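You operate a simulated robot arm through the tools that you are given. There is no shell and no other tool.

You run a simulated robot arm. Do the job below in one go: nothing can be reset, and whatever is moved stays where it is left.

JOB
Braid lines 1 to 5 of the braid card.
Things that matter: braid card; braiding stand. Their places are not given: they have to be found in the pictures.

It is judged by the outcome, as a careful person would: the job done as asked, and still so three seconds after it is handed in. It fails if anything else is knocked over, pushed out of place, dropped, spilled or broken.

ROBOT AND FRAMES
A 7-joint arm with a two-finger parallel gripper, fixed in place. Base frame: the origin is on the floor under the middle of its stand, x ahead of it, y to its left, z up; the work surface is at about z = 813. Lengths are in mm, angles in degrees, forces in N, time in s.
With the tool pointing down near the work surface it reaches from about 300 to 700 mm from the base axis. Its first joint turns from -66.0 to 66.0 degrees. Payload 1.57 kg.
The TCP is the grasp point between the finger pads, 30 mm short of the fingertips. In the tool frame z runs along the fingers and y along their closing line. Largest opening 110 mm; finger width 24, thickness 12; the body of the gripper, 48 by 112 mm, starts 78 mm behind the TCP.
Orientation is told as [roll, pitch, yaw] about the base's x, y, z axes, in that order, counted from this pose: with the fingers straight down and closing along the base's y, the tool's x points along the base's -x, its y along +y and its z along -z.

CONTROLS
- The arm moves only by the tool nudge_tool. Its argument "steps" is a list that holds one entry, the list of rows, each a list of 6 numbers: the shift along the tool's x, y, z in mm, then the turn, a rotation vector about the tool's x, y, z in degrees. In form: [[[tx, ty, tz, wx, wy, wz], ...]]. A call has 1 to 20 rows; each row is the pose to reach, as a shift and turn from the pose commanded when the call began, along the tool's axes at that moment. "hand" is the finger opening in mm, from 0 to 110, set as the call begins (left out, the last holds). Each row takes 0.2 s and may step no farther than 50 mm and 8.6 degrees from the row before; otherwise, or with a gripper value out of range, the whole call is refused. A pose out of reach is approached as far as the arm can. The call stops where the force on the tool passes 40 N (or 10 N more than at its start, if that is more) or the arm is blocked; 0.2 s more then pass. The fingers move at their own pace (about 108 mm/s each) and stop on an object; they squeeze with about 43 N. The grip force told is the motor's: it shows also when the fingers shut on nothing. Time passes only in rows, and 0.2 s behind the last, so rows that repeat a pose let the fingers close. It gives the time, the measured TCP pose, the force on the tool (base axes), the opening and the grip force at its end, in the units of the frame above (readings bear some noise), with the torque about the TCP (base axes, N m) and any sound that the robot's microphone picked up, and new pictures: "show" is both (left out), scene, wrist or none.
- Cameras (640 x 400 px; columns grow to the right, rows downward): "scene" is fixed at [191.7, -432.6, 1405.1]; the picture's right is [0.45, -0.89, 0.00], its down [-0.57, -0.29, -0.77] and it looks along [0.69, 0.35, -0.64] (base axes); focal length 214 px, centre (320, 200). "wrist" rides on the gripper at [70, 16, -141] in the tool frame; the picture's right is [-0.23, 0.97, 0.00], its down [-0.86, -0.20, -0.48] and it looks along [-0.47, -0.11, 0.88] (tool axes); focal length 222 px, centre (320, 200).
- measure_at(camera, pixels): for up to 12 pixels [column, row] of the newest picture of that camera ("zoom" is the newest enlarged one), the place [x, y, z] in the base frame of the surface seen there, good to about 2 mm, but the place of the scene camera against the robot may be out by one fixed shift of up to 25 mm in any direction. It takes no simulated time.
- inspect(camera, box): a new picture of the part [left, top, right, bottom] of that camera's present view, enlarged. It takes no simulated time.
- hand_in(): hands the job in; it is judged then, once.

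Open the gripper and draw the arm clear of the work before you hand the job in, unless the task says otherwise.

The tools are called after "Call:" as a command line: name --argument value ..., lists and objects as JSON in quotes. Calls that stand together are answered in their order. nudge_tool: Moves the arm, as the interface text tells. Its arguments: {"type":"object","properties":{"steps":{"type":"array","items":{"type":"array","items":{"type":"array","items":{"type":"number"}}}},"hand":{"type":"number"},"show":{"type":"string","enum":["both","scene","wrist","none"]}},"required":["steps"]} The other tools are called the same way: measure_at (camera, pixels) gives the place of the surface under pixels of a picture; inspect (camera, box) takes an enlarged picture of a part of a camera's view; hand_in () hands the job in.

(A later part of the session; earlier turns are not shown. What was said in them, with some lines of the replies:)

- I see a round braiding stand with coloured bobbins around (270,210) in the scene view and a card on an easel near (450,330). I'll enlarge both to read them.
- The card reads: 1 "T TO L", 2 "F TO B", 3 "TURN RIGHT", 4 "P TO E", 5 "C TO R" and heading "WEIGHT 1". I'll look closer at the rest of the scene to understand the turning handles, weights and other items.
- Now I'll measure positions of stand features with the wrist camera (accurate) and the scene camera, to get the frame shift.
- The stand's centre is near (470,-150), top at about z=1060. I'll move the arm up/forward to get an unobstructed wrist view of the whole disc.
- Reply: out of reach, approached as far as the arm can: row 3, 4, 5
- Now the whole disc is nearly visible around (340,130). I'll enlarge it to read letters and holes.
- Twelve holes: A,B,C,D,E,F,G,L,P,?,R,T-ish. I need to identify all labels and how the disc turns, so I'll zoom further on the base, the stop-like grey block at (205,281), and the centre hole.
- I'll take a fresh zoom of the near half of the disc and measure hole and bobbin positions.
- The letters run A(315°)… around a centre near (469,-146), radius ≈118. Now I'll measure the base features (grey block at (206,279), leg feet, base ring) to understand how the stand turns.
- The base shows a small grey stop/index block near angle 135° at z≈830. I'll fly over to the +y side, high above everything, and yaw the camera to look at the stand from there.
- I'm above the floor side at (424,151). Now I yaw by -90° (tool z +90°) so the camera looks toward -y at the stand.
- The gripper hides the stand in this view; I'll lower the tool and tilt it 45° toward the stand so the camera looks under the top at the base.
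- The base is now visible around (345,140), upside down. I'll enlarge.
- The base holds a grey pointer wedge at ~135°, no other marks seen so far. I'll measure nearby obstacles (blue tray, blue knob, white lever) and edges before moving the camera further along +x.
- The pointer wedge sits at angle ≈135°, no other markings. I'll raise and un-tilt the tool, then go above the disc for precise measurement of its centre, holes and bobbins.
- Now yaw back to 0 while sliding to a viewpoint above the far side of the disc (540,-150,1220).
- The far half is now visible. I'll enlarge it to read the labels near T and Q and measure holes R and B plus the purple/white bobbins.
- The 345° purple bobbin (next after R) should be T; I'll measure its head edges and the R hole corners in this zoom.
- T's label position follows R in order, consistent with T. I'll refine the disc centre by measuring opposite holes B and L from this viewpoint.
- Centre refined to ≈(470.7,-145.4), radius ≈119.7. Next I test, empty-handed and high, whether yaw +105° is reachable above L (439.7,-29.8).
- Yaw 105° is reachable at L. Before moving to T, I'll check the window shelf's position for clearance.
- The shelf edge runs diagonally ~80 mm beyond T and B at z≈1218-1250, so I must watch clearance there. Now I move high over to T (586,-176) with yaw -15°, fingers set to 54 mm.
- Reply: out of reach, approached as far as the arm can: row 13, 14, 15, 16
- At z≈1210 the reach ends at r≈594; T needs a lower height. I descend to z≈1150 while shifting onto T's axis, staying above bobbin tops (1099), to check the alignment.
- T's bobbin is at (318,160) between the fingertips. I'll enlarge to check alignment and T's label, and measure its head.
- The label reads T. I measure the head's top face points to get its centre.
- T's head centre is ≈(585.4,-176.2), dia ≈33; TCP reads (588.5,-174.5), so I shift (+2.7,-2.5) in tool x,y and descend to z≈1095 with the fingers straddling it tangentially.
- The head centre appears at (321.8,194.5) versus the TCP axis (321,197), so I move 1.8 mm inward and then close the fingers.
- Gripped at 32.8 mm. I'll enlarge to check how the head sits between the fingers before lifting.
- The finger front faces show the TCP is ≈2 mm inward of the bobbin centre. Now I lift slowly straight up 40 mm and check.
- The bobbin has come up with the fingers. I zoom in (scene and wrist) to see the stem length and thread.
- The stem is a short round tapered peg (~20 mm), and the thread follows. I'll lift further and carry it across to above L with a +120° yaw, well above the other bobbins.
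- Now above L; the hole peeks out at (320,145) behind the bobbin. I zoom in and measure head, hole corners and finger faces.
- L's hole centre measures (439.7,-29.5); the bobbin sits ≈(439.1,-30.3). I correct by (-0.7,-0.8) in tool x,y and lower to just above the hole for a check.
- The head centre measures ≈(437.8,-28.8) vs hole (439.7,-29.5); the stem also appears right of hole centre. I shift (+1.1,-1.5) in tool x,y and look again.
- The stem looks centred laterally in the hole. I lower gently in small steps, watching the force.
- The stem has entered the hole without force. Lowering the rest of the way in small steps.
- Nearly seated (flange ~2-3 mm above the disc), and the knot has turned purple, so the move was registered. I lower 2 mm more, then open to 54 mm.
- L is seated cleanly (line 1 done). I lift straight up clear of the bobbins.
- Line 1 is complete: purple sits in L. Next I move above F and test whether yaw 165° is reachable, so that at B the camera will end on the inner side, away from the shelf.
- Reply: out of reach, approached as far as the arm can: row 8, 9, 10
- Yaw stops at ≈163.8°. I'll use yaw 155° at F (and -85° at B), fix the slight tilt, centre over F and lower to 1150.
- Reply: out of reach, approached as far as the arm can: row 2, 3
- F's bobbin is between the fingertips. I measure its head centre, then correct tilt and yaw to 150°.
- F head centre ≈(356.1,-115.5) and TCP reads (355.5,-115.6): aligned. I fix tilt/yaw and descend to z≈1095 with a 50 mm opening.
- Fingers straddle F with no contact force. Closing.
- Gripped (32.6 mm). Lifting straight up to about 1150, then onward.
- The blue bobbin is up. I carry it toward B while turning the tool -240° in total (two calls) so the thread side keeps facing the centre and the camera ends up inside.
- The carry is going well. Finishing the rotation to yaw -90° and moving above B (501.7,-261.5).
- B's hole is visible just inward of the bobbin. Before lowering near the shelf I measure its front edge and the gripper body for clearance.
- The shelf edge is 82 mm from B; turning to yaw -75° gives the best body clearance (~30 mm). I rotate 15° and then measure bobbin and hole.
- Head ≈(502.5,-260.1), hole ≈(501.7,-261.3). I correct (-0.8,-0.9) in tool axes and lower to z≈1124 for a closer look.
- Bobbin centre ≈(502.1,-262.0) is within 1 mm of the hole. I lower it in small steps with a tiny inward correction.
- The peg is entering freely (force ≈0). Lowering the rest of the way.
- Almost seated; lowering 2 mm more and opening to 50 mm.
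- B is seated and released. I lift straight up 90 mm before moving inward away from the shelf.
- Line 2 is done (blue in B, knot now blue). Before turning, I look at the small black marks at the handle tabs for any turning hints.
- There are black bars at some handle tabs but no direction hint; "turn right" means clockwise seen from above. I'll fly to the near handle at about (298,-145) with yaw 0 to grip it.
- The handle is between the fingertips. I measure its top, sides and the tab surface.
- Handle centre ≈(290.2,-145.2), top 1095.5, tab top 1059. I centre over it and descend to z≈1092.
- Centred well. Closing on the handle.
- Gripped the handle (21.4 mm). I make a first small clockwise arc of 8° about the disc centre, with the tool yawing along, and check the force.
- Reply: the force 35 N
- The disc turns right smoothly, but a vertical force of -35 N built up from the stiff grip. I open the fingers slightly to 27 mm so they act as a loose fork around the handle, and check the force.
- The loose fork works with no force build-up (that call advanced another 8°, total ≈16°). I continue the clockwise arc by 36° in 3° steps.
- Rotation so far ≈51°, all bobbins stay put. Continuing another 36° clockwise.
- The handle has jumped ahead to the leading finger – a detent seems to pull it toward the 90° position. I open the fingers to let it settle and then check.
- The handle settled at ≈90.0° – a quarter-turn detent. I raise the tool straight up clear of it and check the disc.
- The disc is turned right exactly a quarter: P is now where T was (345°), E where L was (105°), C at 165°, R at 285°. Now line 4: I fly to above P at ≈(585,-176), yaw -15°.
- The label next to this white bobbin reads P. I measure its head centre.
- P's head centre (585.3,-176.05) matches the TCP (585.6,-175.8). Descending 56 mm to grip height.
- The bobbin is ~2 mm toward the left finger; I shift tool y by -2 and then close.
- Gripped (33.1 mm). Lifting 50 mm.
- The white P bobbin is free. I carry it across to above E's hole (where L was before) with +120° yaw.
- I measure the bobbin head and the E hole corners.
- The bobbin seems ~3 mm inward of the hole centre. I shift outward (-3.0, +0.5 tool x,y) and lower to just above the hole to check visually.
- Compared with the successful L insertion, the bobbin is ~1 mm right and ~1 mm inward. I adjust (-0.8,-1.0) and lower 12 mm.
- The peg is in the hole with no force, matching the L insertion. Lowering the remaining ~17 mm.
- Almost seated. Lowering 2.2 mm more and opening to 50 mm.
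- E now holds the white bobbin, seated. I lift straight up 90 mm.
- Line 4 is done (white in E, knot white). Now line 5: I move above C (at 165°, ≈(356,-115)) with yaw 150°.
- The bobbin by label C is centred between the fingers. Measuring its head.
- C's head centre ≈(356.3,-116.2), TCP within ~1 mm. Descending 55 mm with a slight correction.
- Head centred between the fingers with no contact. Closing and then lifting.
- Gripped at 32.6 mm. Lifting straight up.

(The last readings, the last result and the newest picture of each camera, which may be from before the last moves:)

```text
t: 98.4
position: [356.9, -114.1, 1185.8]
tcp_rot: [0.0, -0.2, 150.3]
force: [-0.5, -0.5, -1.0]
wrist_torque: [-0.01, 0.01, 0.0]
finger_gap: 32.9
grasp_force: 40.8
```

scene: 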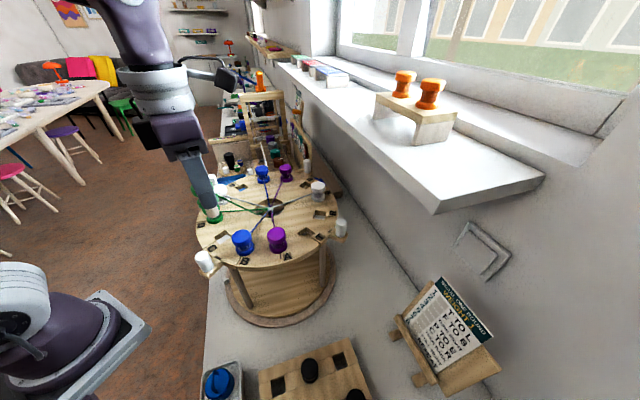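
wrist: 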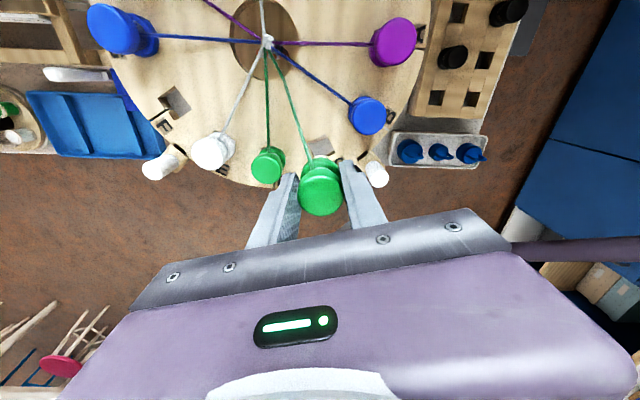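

Carrying green over to R's hole (where B was before): first 160° of the -240° turn.

Call:
nudge_tool --steps '[[[6.6, 1.8, 0, 0, 0, 8], [13.3, 3.6, 0, 0, 0, 16], [19.9, 5.4, 0, 0, 0, 24], [26.6, 7.2, 0, 0, 0, 32], [33.2, 9, 0, 0, 0, 40], [39.8, 10.8, 0, 0, 0, 48], [46.5, 12.6, 0, 0, 0, 56], [53.1, 14.5, 0, 0, 0, 64], [59.8, 16.3, 0, 0, 0, 72], [66.4, 18.1, 0, 0, 0, 80], [73, 19.9, 0, 0, 0, 88], [79.7, 21.7, 0, 0, 0, 96], [86.3, 23.5, 0, 0, 0, 104], [93, 25.3, 0, 0, 0, 112], [99.6, 27.1, 0, 0, 0, 120], [106.2, 28.9, 0, 0, 0, 128], [112.9, 30.7, 0, 0, 0, 136], [119.5, 32.5, 0, 0, 0, 144], [126.2, 34.3, 0, 0, 0, 152], [132.8, 36.1, 0, 0, 0, 160]]]' --show "scene"

```text
t: 102.6
position: [454.0, -212.6, 1183.6]
tcp_rot: [0.0, 0.2, -10.0]
force: [0.4, 0.1, 0.1]
wrist_torque: [-0.02, -0.03, 0.01]
finger_gap: 32.6
grasp_force: 40.6
```

scene: 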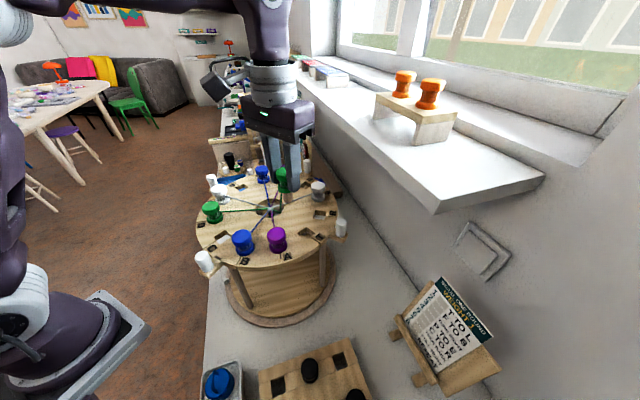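

Completing the carry: final move to above R (501.7,-261.3) at yaw -75°.

Call:
nudge_tool --steps '[[[-6.2, -4.4, 0, 0, 0, 7.2], [-12.4, -8.8, 0, 0, 0, 14.4], [-18.6, -13.2, 0, 0, 0, 21.6], [-24.8, -17.6, 0, 0, 0, 28.8], [-31, -22, 0, 0, 0, 36], [-37.2, -26.4, 0, 0, 0, 43.2], [-43.4, -30.8, 0, 0, 0, 50.4], [-49.7, -35.2, 0, 0, 0, 57.6], [-56, -39.6, 0, 0, 0, 65], [-56, -39.6, 20, 0, 0, 65], [-56, -39.6, 40, 0, 0, 65], [-56, -39.6, 40, 0, 0, 65]]]'

Call:
inspect --camera "wrist" --box '[260, 110, 380, 220]'

```text
t: 105.2
position: [503.2, -259.2, 1143.7]
tcp_rot: [0.0, 0.1, -74.8]
force: [0.1, 0.6, -0.2]
wrist_torque: [-0.04, 0.01, 0.0]
finger_gap: 32.9
grasp_force: 40.4
```

scene: 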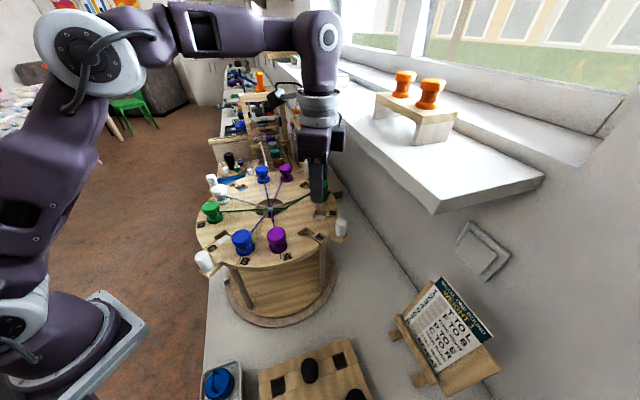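
wrist: 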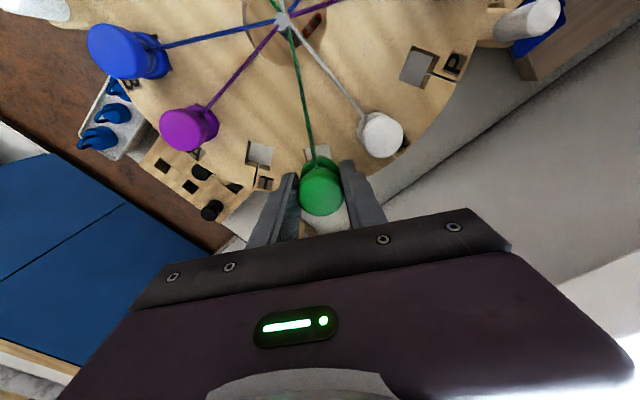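

```text
3.64 times, centred on (320, 165) of wrist
```

zoom: 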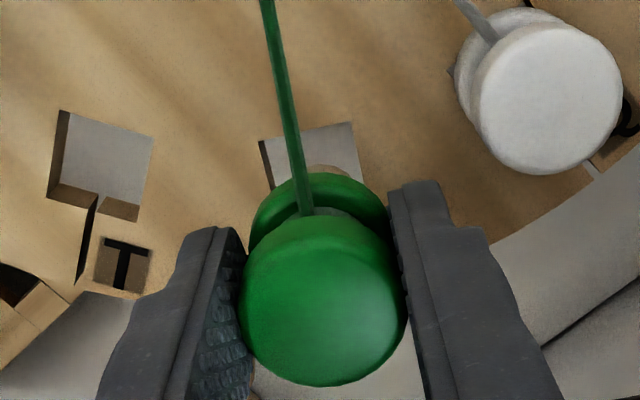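

T's empty hole is to the left and Q's white to the right, so the hole beneath is R. Measuring head and hole.

Call:
measure_at --camera "zoom" --pixels '[[247, 303], [401, 303], [247, 303], [401, 303], [324, 230], [324, 377], [324, 230], [324, 377], [270, 250], [378, 355], [270, 355], [378, 250]]'

Call:
measure_at --camera "zoom" --pixels '[[256, 138], [353, 117], [256, 138], [353, 117], [305, 127], [361, 150], [263, 165], [256, 137], [354, 117], [364, 165], [330, 121], [363, 160]]'

```text
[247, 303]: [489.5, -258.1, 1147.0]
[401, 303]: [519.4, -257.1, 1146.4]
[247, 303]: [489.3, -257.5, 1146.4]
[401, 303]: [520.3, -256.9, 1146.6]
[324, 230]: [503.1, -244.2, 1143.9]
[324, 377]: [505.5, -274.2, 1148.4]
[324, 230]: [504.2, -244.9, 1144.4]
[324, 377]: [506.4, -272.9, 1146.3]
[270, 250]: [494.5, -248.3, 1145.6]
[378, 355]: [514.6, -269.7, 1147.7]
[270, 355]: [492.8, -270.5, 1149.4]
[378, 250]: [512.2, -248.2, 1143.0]
```

```text
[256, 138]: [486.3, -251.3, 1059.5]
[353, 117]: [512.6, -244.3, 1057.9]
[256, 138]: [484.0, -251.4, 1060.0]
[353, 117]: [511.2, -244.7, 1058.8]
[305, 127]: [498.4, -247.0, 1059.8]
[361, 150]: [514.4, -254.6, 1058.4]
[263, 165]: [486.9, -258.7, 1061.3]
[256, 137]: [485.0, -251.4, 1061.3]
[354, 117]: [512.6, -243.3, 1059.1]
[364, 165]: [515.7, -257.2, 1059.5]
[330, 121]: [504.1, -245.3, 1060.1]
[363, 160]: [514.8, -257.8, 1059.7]
```

Head ≈(504.3,-258.6) versus hole ≈(502.0,-261.4). I shift (-2.2,-3.0) in tool axes and lower 20 mm to just above the hole.

Call:
nudge_tool --steps '[[[-1.1, -1.5, 0, 0, 0, 0], [-2.2, -3, 5, 0, 0, 0], [-2.2, -3, 14, 0, 0, 0], [-2.2, -3, 20, 0, 0, 0], [-2.2, -3, 20, 0, 0, 0]]]'

Call:
inspect --camera "wrist" --box '[280, 130, 360, 180]'

Call:
inspect --camera "scene" --box '[295, 180, 345, 230]'

Call:
inspect --camera "wrist" --box '[270, 130, 370, 220]'

```text
t: 106.4
position: [500.3, -263.1, 1125.4]
tcp_rot: [-0.2, 0.1, -74.8]
force: [0.2, -0.3, -0.3]
wrist_torque: [-0.02, -0.04, 0.01]
finger_gap: 32.8
grasp_force: 41.3
```

scene: 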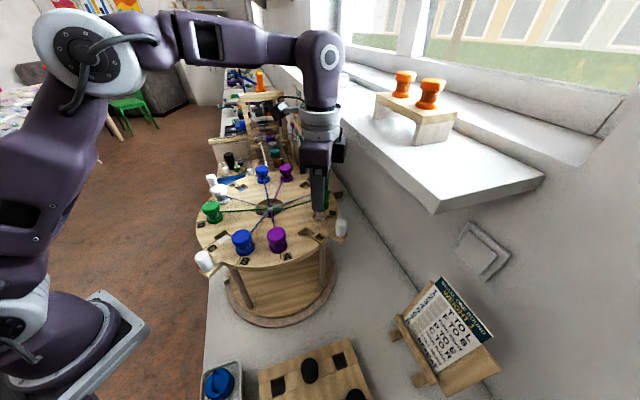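
wrist: 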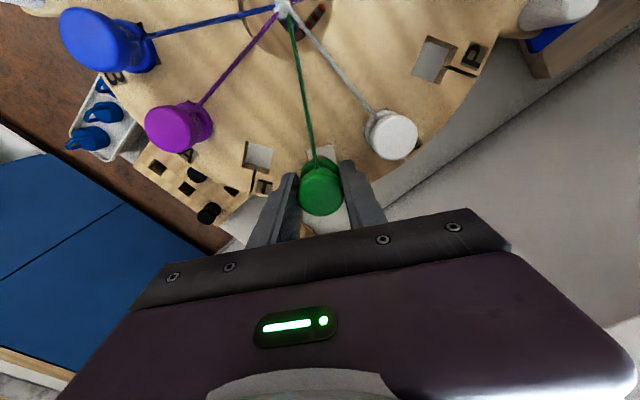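

```text
8.00 times, centred on (320, 155) of wrist
```

zoom: 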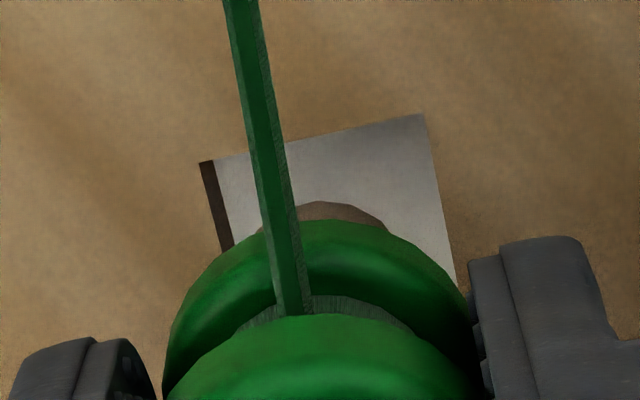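

```text
8.00 times, centred on (320, 205) of scene
```

zoom: 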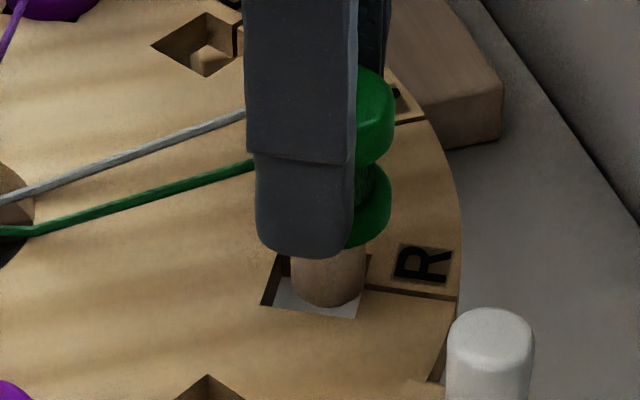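

```text
4.44 times, centred on (320, 175) of wrist
```

zoom: 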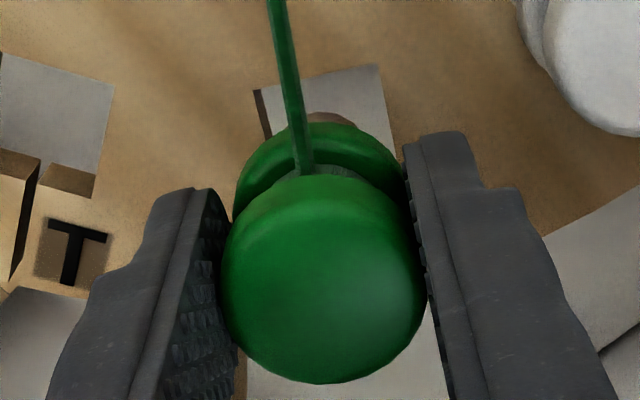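

Compared with the earlier B insertion, the bobbin is ~1.3 mm outward and ~1.3 mm left. I correct (+1.2,+1.1) and lower 12 mm.

Call:
nudge_tool --steps '[[[1.2, 1.1, 0, 0, 0, 0], [1.2, 1.1, 4, 0, 0, 0], [1.2, 1.1, 8, 0, 0, 0], [1.2, 1.1, 12, 0, 0, 0], [1.2, 1.1, 12, 0, 0, 0]]]' --show "wrist"

Call:
inspect --camera "wrist" --box '[280, 130, 360, 180]'

Call:
inspect --camera "scene" --box '[295, 180, 345, 230]'

```text
t: 107.6
position: [501.3, -261.8, 1113.3]
tcp_rot: [-0.1, 0.1, -74.8]
force: [0.2, 1.2, -0.4]
wrist_torque: [0.03, -0.03, 0.0]
finger_gap: 32.8
grasp_force: 41.1
```

wrist: 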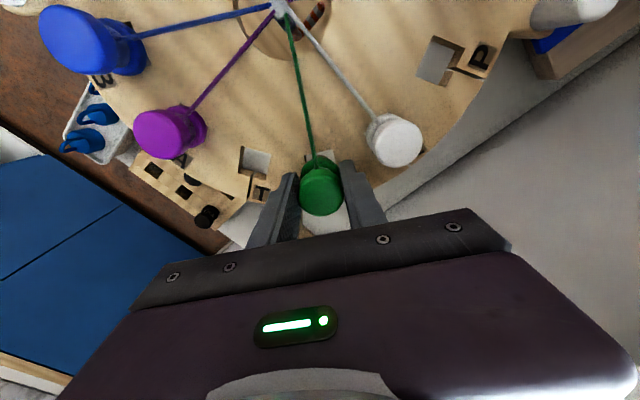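

```text
8.00 times, centred on (320, 155) of wrist
```

zoom: 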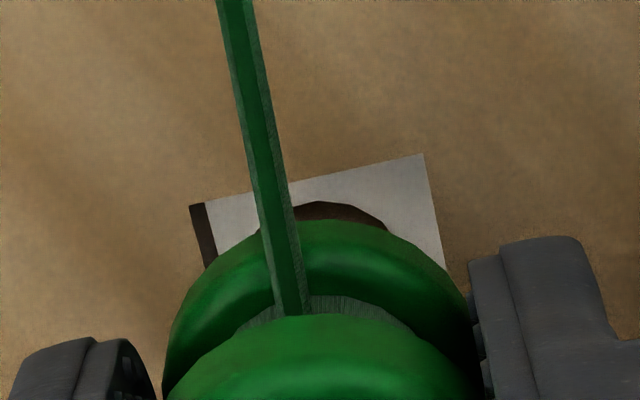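

```text
8.00 times, centred on (320, 205) of scene
```

zoom: 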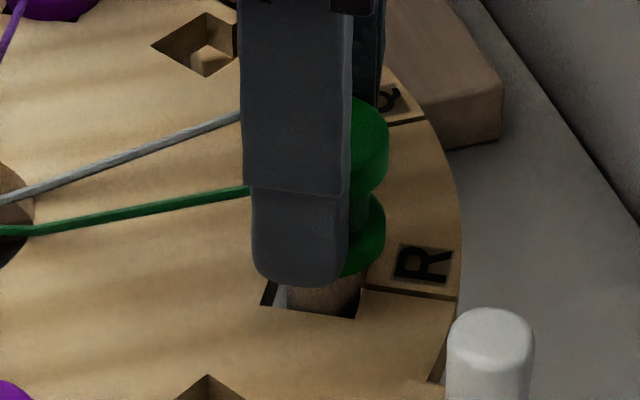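

The peg is inside the hole with no notable force, same geometry as L. Lowering the rest.

Call:
nudge_tool --steps '[[[0, 0, 4, 0, 0, 0], [0, 0, 8, 0, 0, 0], [0, 0, 12, 0, 0, 0], [0, 0, 15, 0, 0, 0], [0, 0, 15, 0, 0, 0]]]' --show "wrist"

Call:
inspect --camera "scene" --box '[295, 180, 345, 230]'

Call:
inspect --camera "wrist" --box '[280, 130, 360, 180]'

```text
t: 108.8
position: [499.6, -260.3, 1098.0]
tcp_rot: [-0.1, 0.1, -74.9]
force: [0.0, -0.3, -0.1]
wrist_torque: [-0.06, -0.01, 0.02]
finger_gap: 32.8
grasp_force: 41.1
```

wrist: 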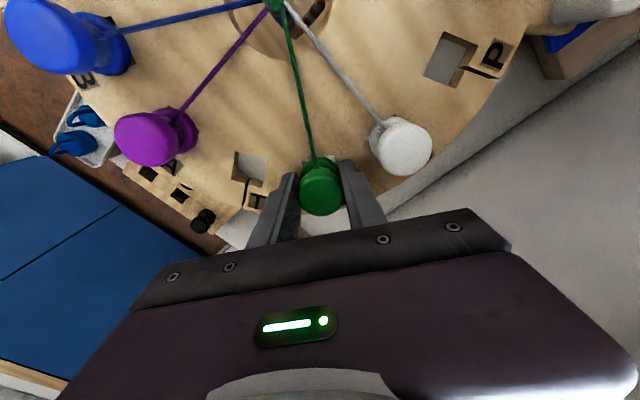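

```text
8.00 times, centred on (320, 205) of scene
```

zoom: 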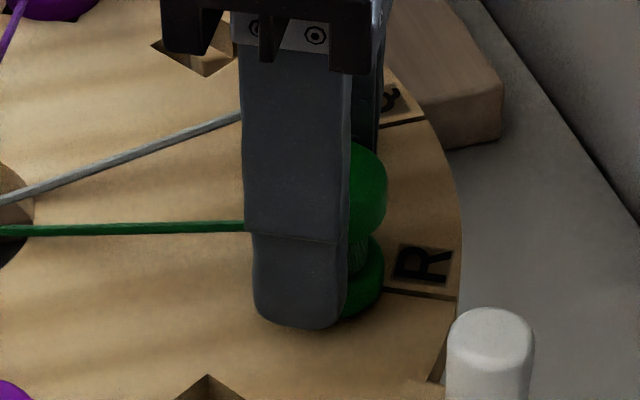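

```text
8.00 times, centred on (320, 155) of wrist
```

zoom: 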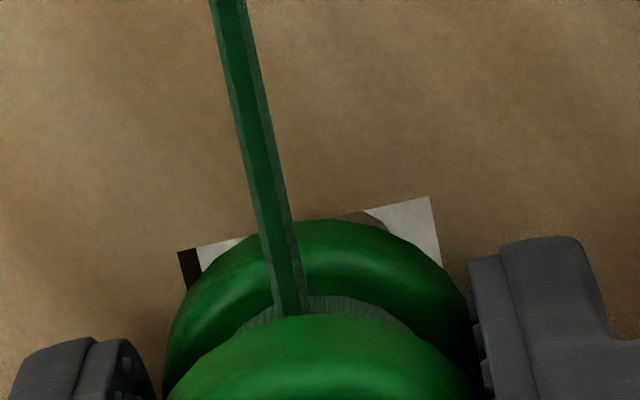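

The knot has turned green (line 5 registered). Lowering 2 mm more to seat and opening to 50 mm.

Call:
nudge_tool --steps '[[[0, 0, 1.5, 0, 0, 0], [0, 0, 2.2, 0, 0, 0], [0, 0, 2.2, 0, 0, 0]]]' --show "none"

Call:
nudge_tool --hand 50 --steps '[[[0, 0, 0, 0, 0, 0], [0, 0, 0, 0, 0, 0], [0, 0, 0, 0, 0, 0]]]' --show "wrist"

Call:
inspect --camera "wrist" --box '[260, 110, 380, 220]'

Call:
inspect --camera "scene" --box '[295, 180, 345, 230]'

```text
t: 109.6
position: [500.0, -261.9, 1096.1]
tcp_rot: [-0.1, 0.1, -74.8]
force: [-0.3, 1.1, 3.3]
wrist_torque: [-0.04, 0.0, 0.02]
finger_gap: 32.8
grasp_force: 41.5
```

```text
t: 110.4
position: [500.6, -262.7, 1095.7]
tcp_rot: [-0.1, 0.1, -74.9]
force: [0.1, -0.1, 0.1]
wrist_torque: [0.01, -0.03, 0.04]
finger_gap: 50.0
grasp_force: 0.1
```

wrist: 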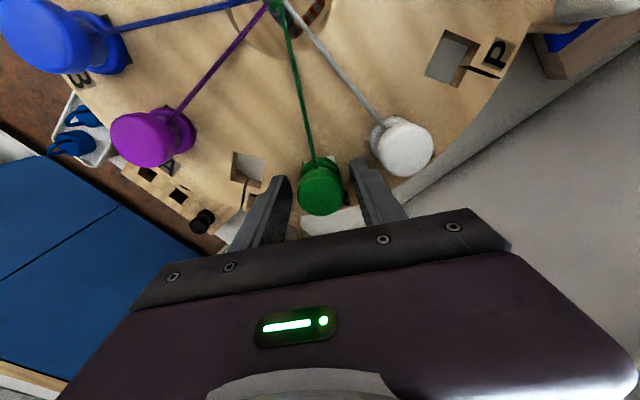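

```text
3.64 times, centred on (320, 165) of wrist
```

zoom: 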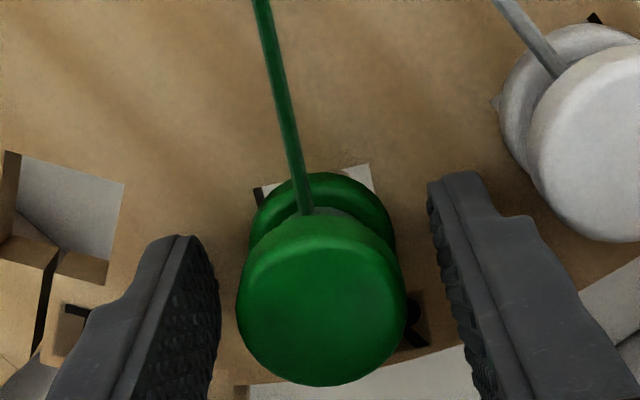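

```text
8.00 times, centred on (320, 205) of scene
```

zoom: 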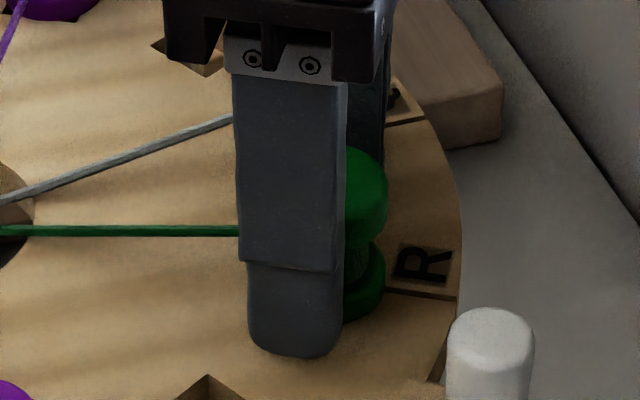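

Green is seated in R and released. I lift straight up, then check the whole stand.

Call:
nudge_tool --steps '[[[0, 0, -10, 0, 0, 0], [0, 0, -25, 0, 0, 0], [0, 0, -50, 0, 0, 0], [0, 0, -75, 0, 0, 0], [0, 0, -100, 0, 0, 0], [0, 0, -120, 0, 0, 0], [0, 0, -120, 0, 0, 0]]]'

Call:
inspect --camera "scene" --box '[185, 155, 355, 275]'

Call:
inspect --camera "wrist" --box '[120, 0, 460, 200]'

```text
t: 112.0
position: [501.0, -263.4, 1215.5]
tcp_rot: [-0.1, 0.1, -74.7]
force: [-0.9, -0.5, -0.1]
wrist_torque: [0.02, -0.01, -0.01]
finger_gap: 50.0
grasp_force: 0.1
```

scene: 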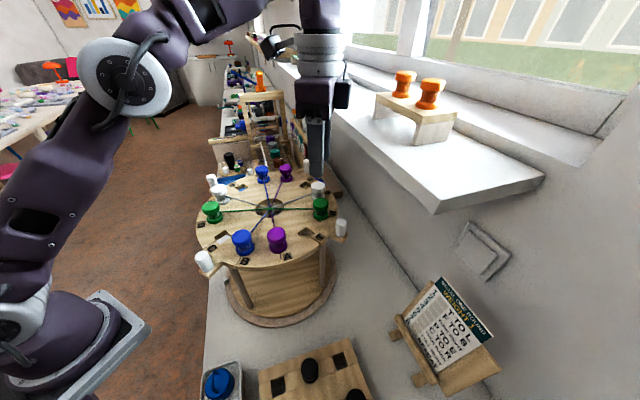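
wrist: 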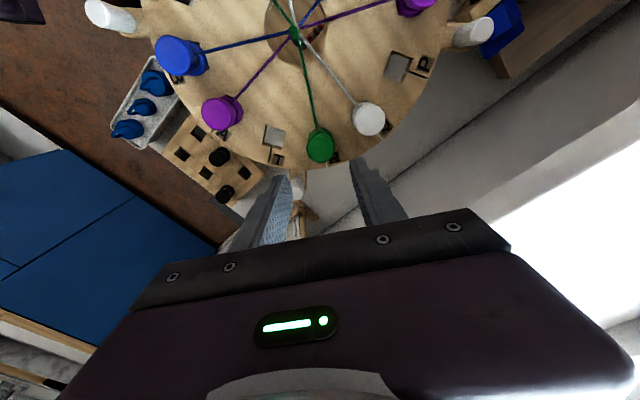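

```text
3.33 times, centred on (270, 215) of scene
```

zoom: 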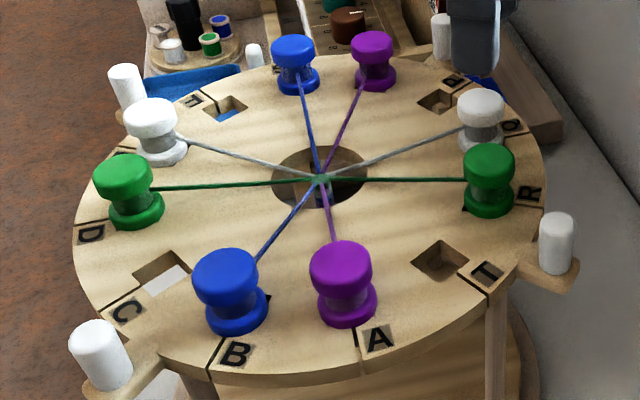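

```text
1.88 times, centred on (290, 100) of wrist
```

zoom: 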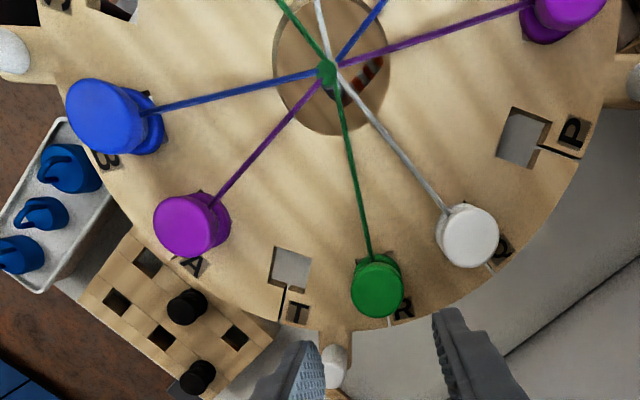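

All four moves and the turn are in place: L purple, B blue, E white, R green, knot green. I open the gripper fully while retreating to the starting pose, high and clear.

Call:
nudge_tool --hand 110 --steps '[[[12, -13, -7, 0, 0, -7.5], [25, -27, -14, 0, 0, -15], [37, -41, -21, 0, 0, -22.5], [50, -55, -28, 0, 0, -30], [62, -69, -36, 0, 0, -37.5], [75, -83, -43, 0, 0, -45], [87, -96, -50, 0, 0, -52.5], [100, -110, -57, 0, 0, -60], [112, -124, -64, 0, 0, -67.5], [123.8, -137.6, -70, 0, 0, -75], [123.8, -137.6, -70, 0, 0, -75]]]'

Call:
inspect --camera "scene" --box '[185, 155, 355, 275]'

Call:
inspect --camera "wrist" --box '[240, 60, 480, 220]'

```text
t: 114.4
position: [335.0, -178.2, 1286.3]
tcp_rot: [0.1, 0.1, 0.3]
force: [-0.5, -0.2, -0.2]
wrist_torque: [-0.02, 0.01, -0.02]
finger_gap: 109.9
grasp_force: 0.0
```

scene: 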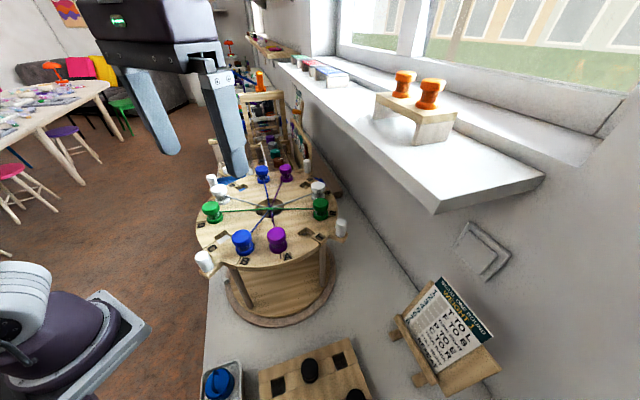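
wrist: 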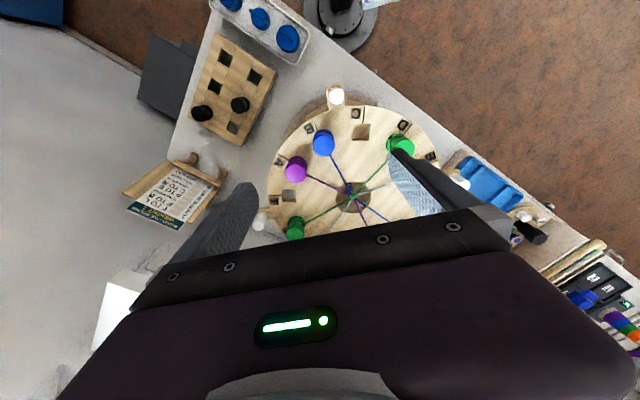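

```text
3.33 times, centred on (270, 215) of scene
```

zoom: 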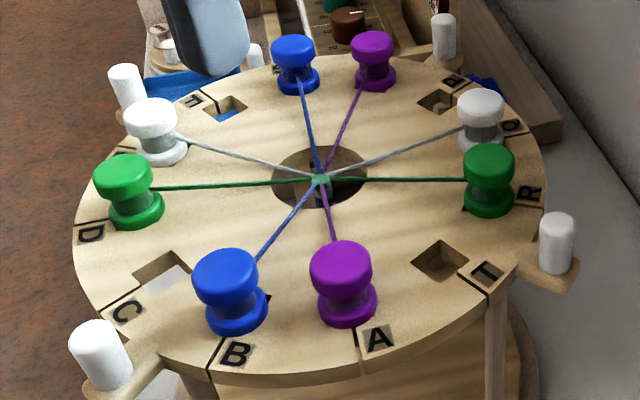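

```text
2.50 times, centred on (360, 140) of wrist
```

zoom: 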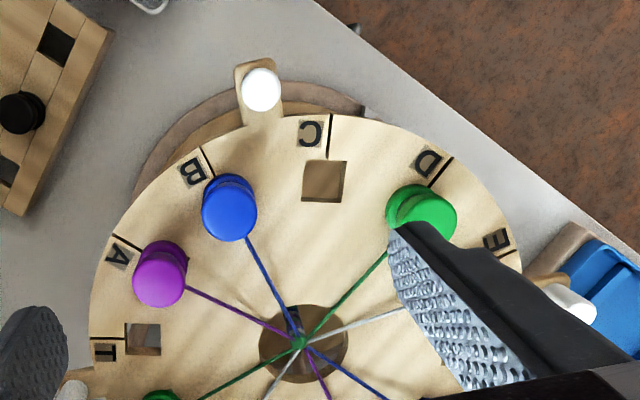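

I check that all bobbin heads sit at equal height by measuring their tops in the scene view.

Call:
measure_at --camera "scene" --pixels '[[242, 234], [277, 231], [211, 207], [219, 188], [262, 170], [285, 168], [318, 186], [320, 202]]'

Call:
inspect --camera "scene" --box '[200, 170, 260, 260]'

Call:
inspect --camera "scene" --box '[295, 170, 345, 220]'

```text
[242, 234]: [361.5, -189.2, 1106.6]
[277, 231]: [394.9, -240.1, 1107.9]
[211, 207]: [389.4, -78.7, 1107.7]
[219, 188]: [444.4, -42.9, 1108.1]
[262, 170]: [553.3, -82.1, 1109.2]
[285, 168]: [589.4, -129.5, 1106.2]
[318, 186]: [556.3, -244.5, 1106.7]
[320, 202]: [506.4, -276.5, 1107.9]
```

```text
4.44 times, centred on (230, 215) of scene
```

zoom: 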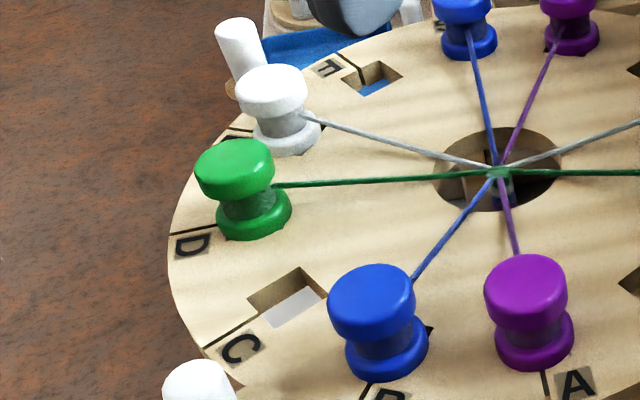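

```text
8.00 times, centred on (320, 195) of scene
```

zoom: 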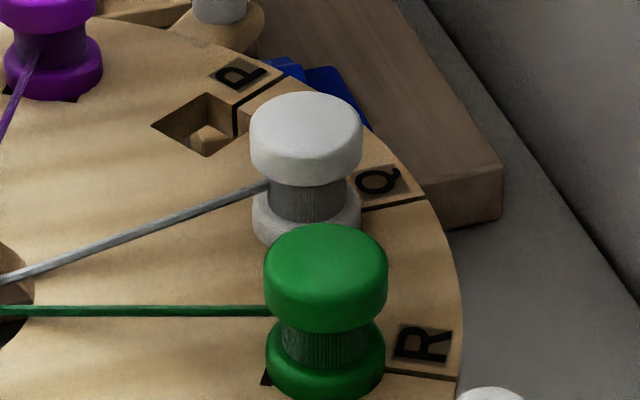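

All eight bobbin heads are level (1106–1109 in scene coordinates), each seated in the right hole. The disc rests in its quarter-turn-right detent, the surroundings are undisturbed, and the arm is clear with the gripper open. Handing in.

Call:
hand_in

```text
The job is handed in.
```

Lines 1 to 5 of the braid card are braided and the job is handed in.

| Line | Card | Result |
|---|---|---|
| 1 | T to L | purple bobbin moved to L |
| 2 | F to B | blue bobbin moved to B |
| 3 | Turn right | stand turned a quarter turn clockwise, resting in its detent |
| 4 | P to E | white bobbin moved to E |
| 5 | C to R | green bobbin moved to R |

- **Checks:** All eight bobbin heads measured level to within about 3 mm, so the four moved ones sit as deep as the rest. I saw nothing else knocked or shifted in the pictures. The gripper is open and the arm is back near its starting pose, clear of the stand.
- **Turn direction:** Nothing on the stand or card defines "turn right". I took it as clockwise seen from above.
- **Weight:** The card heading also says "WEIGHT 1". I left the weights alone because the heading is not one of lines 1 to 5.
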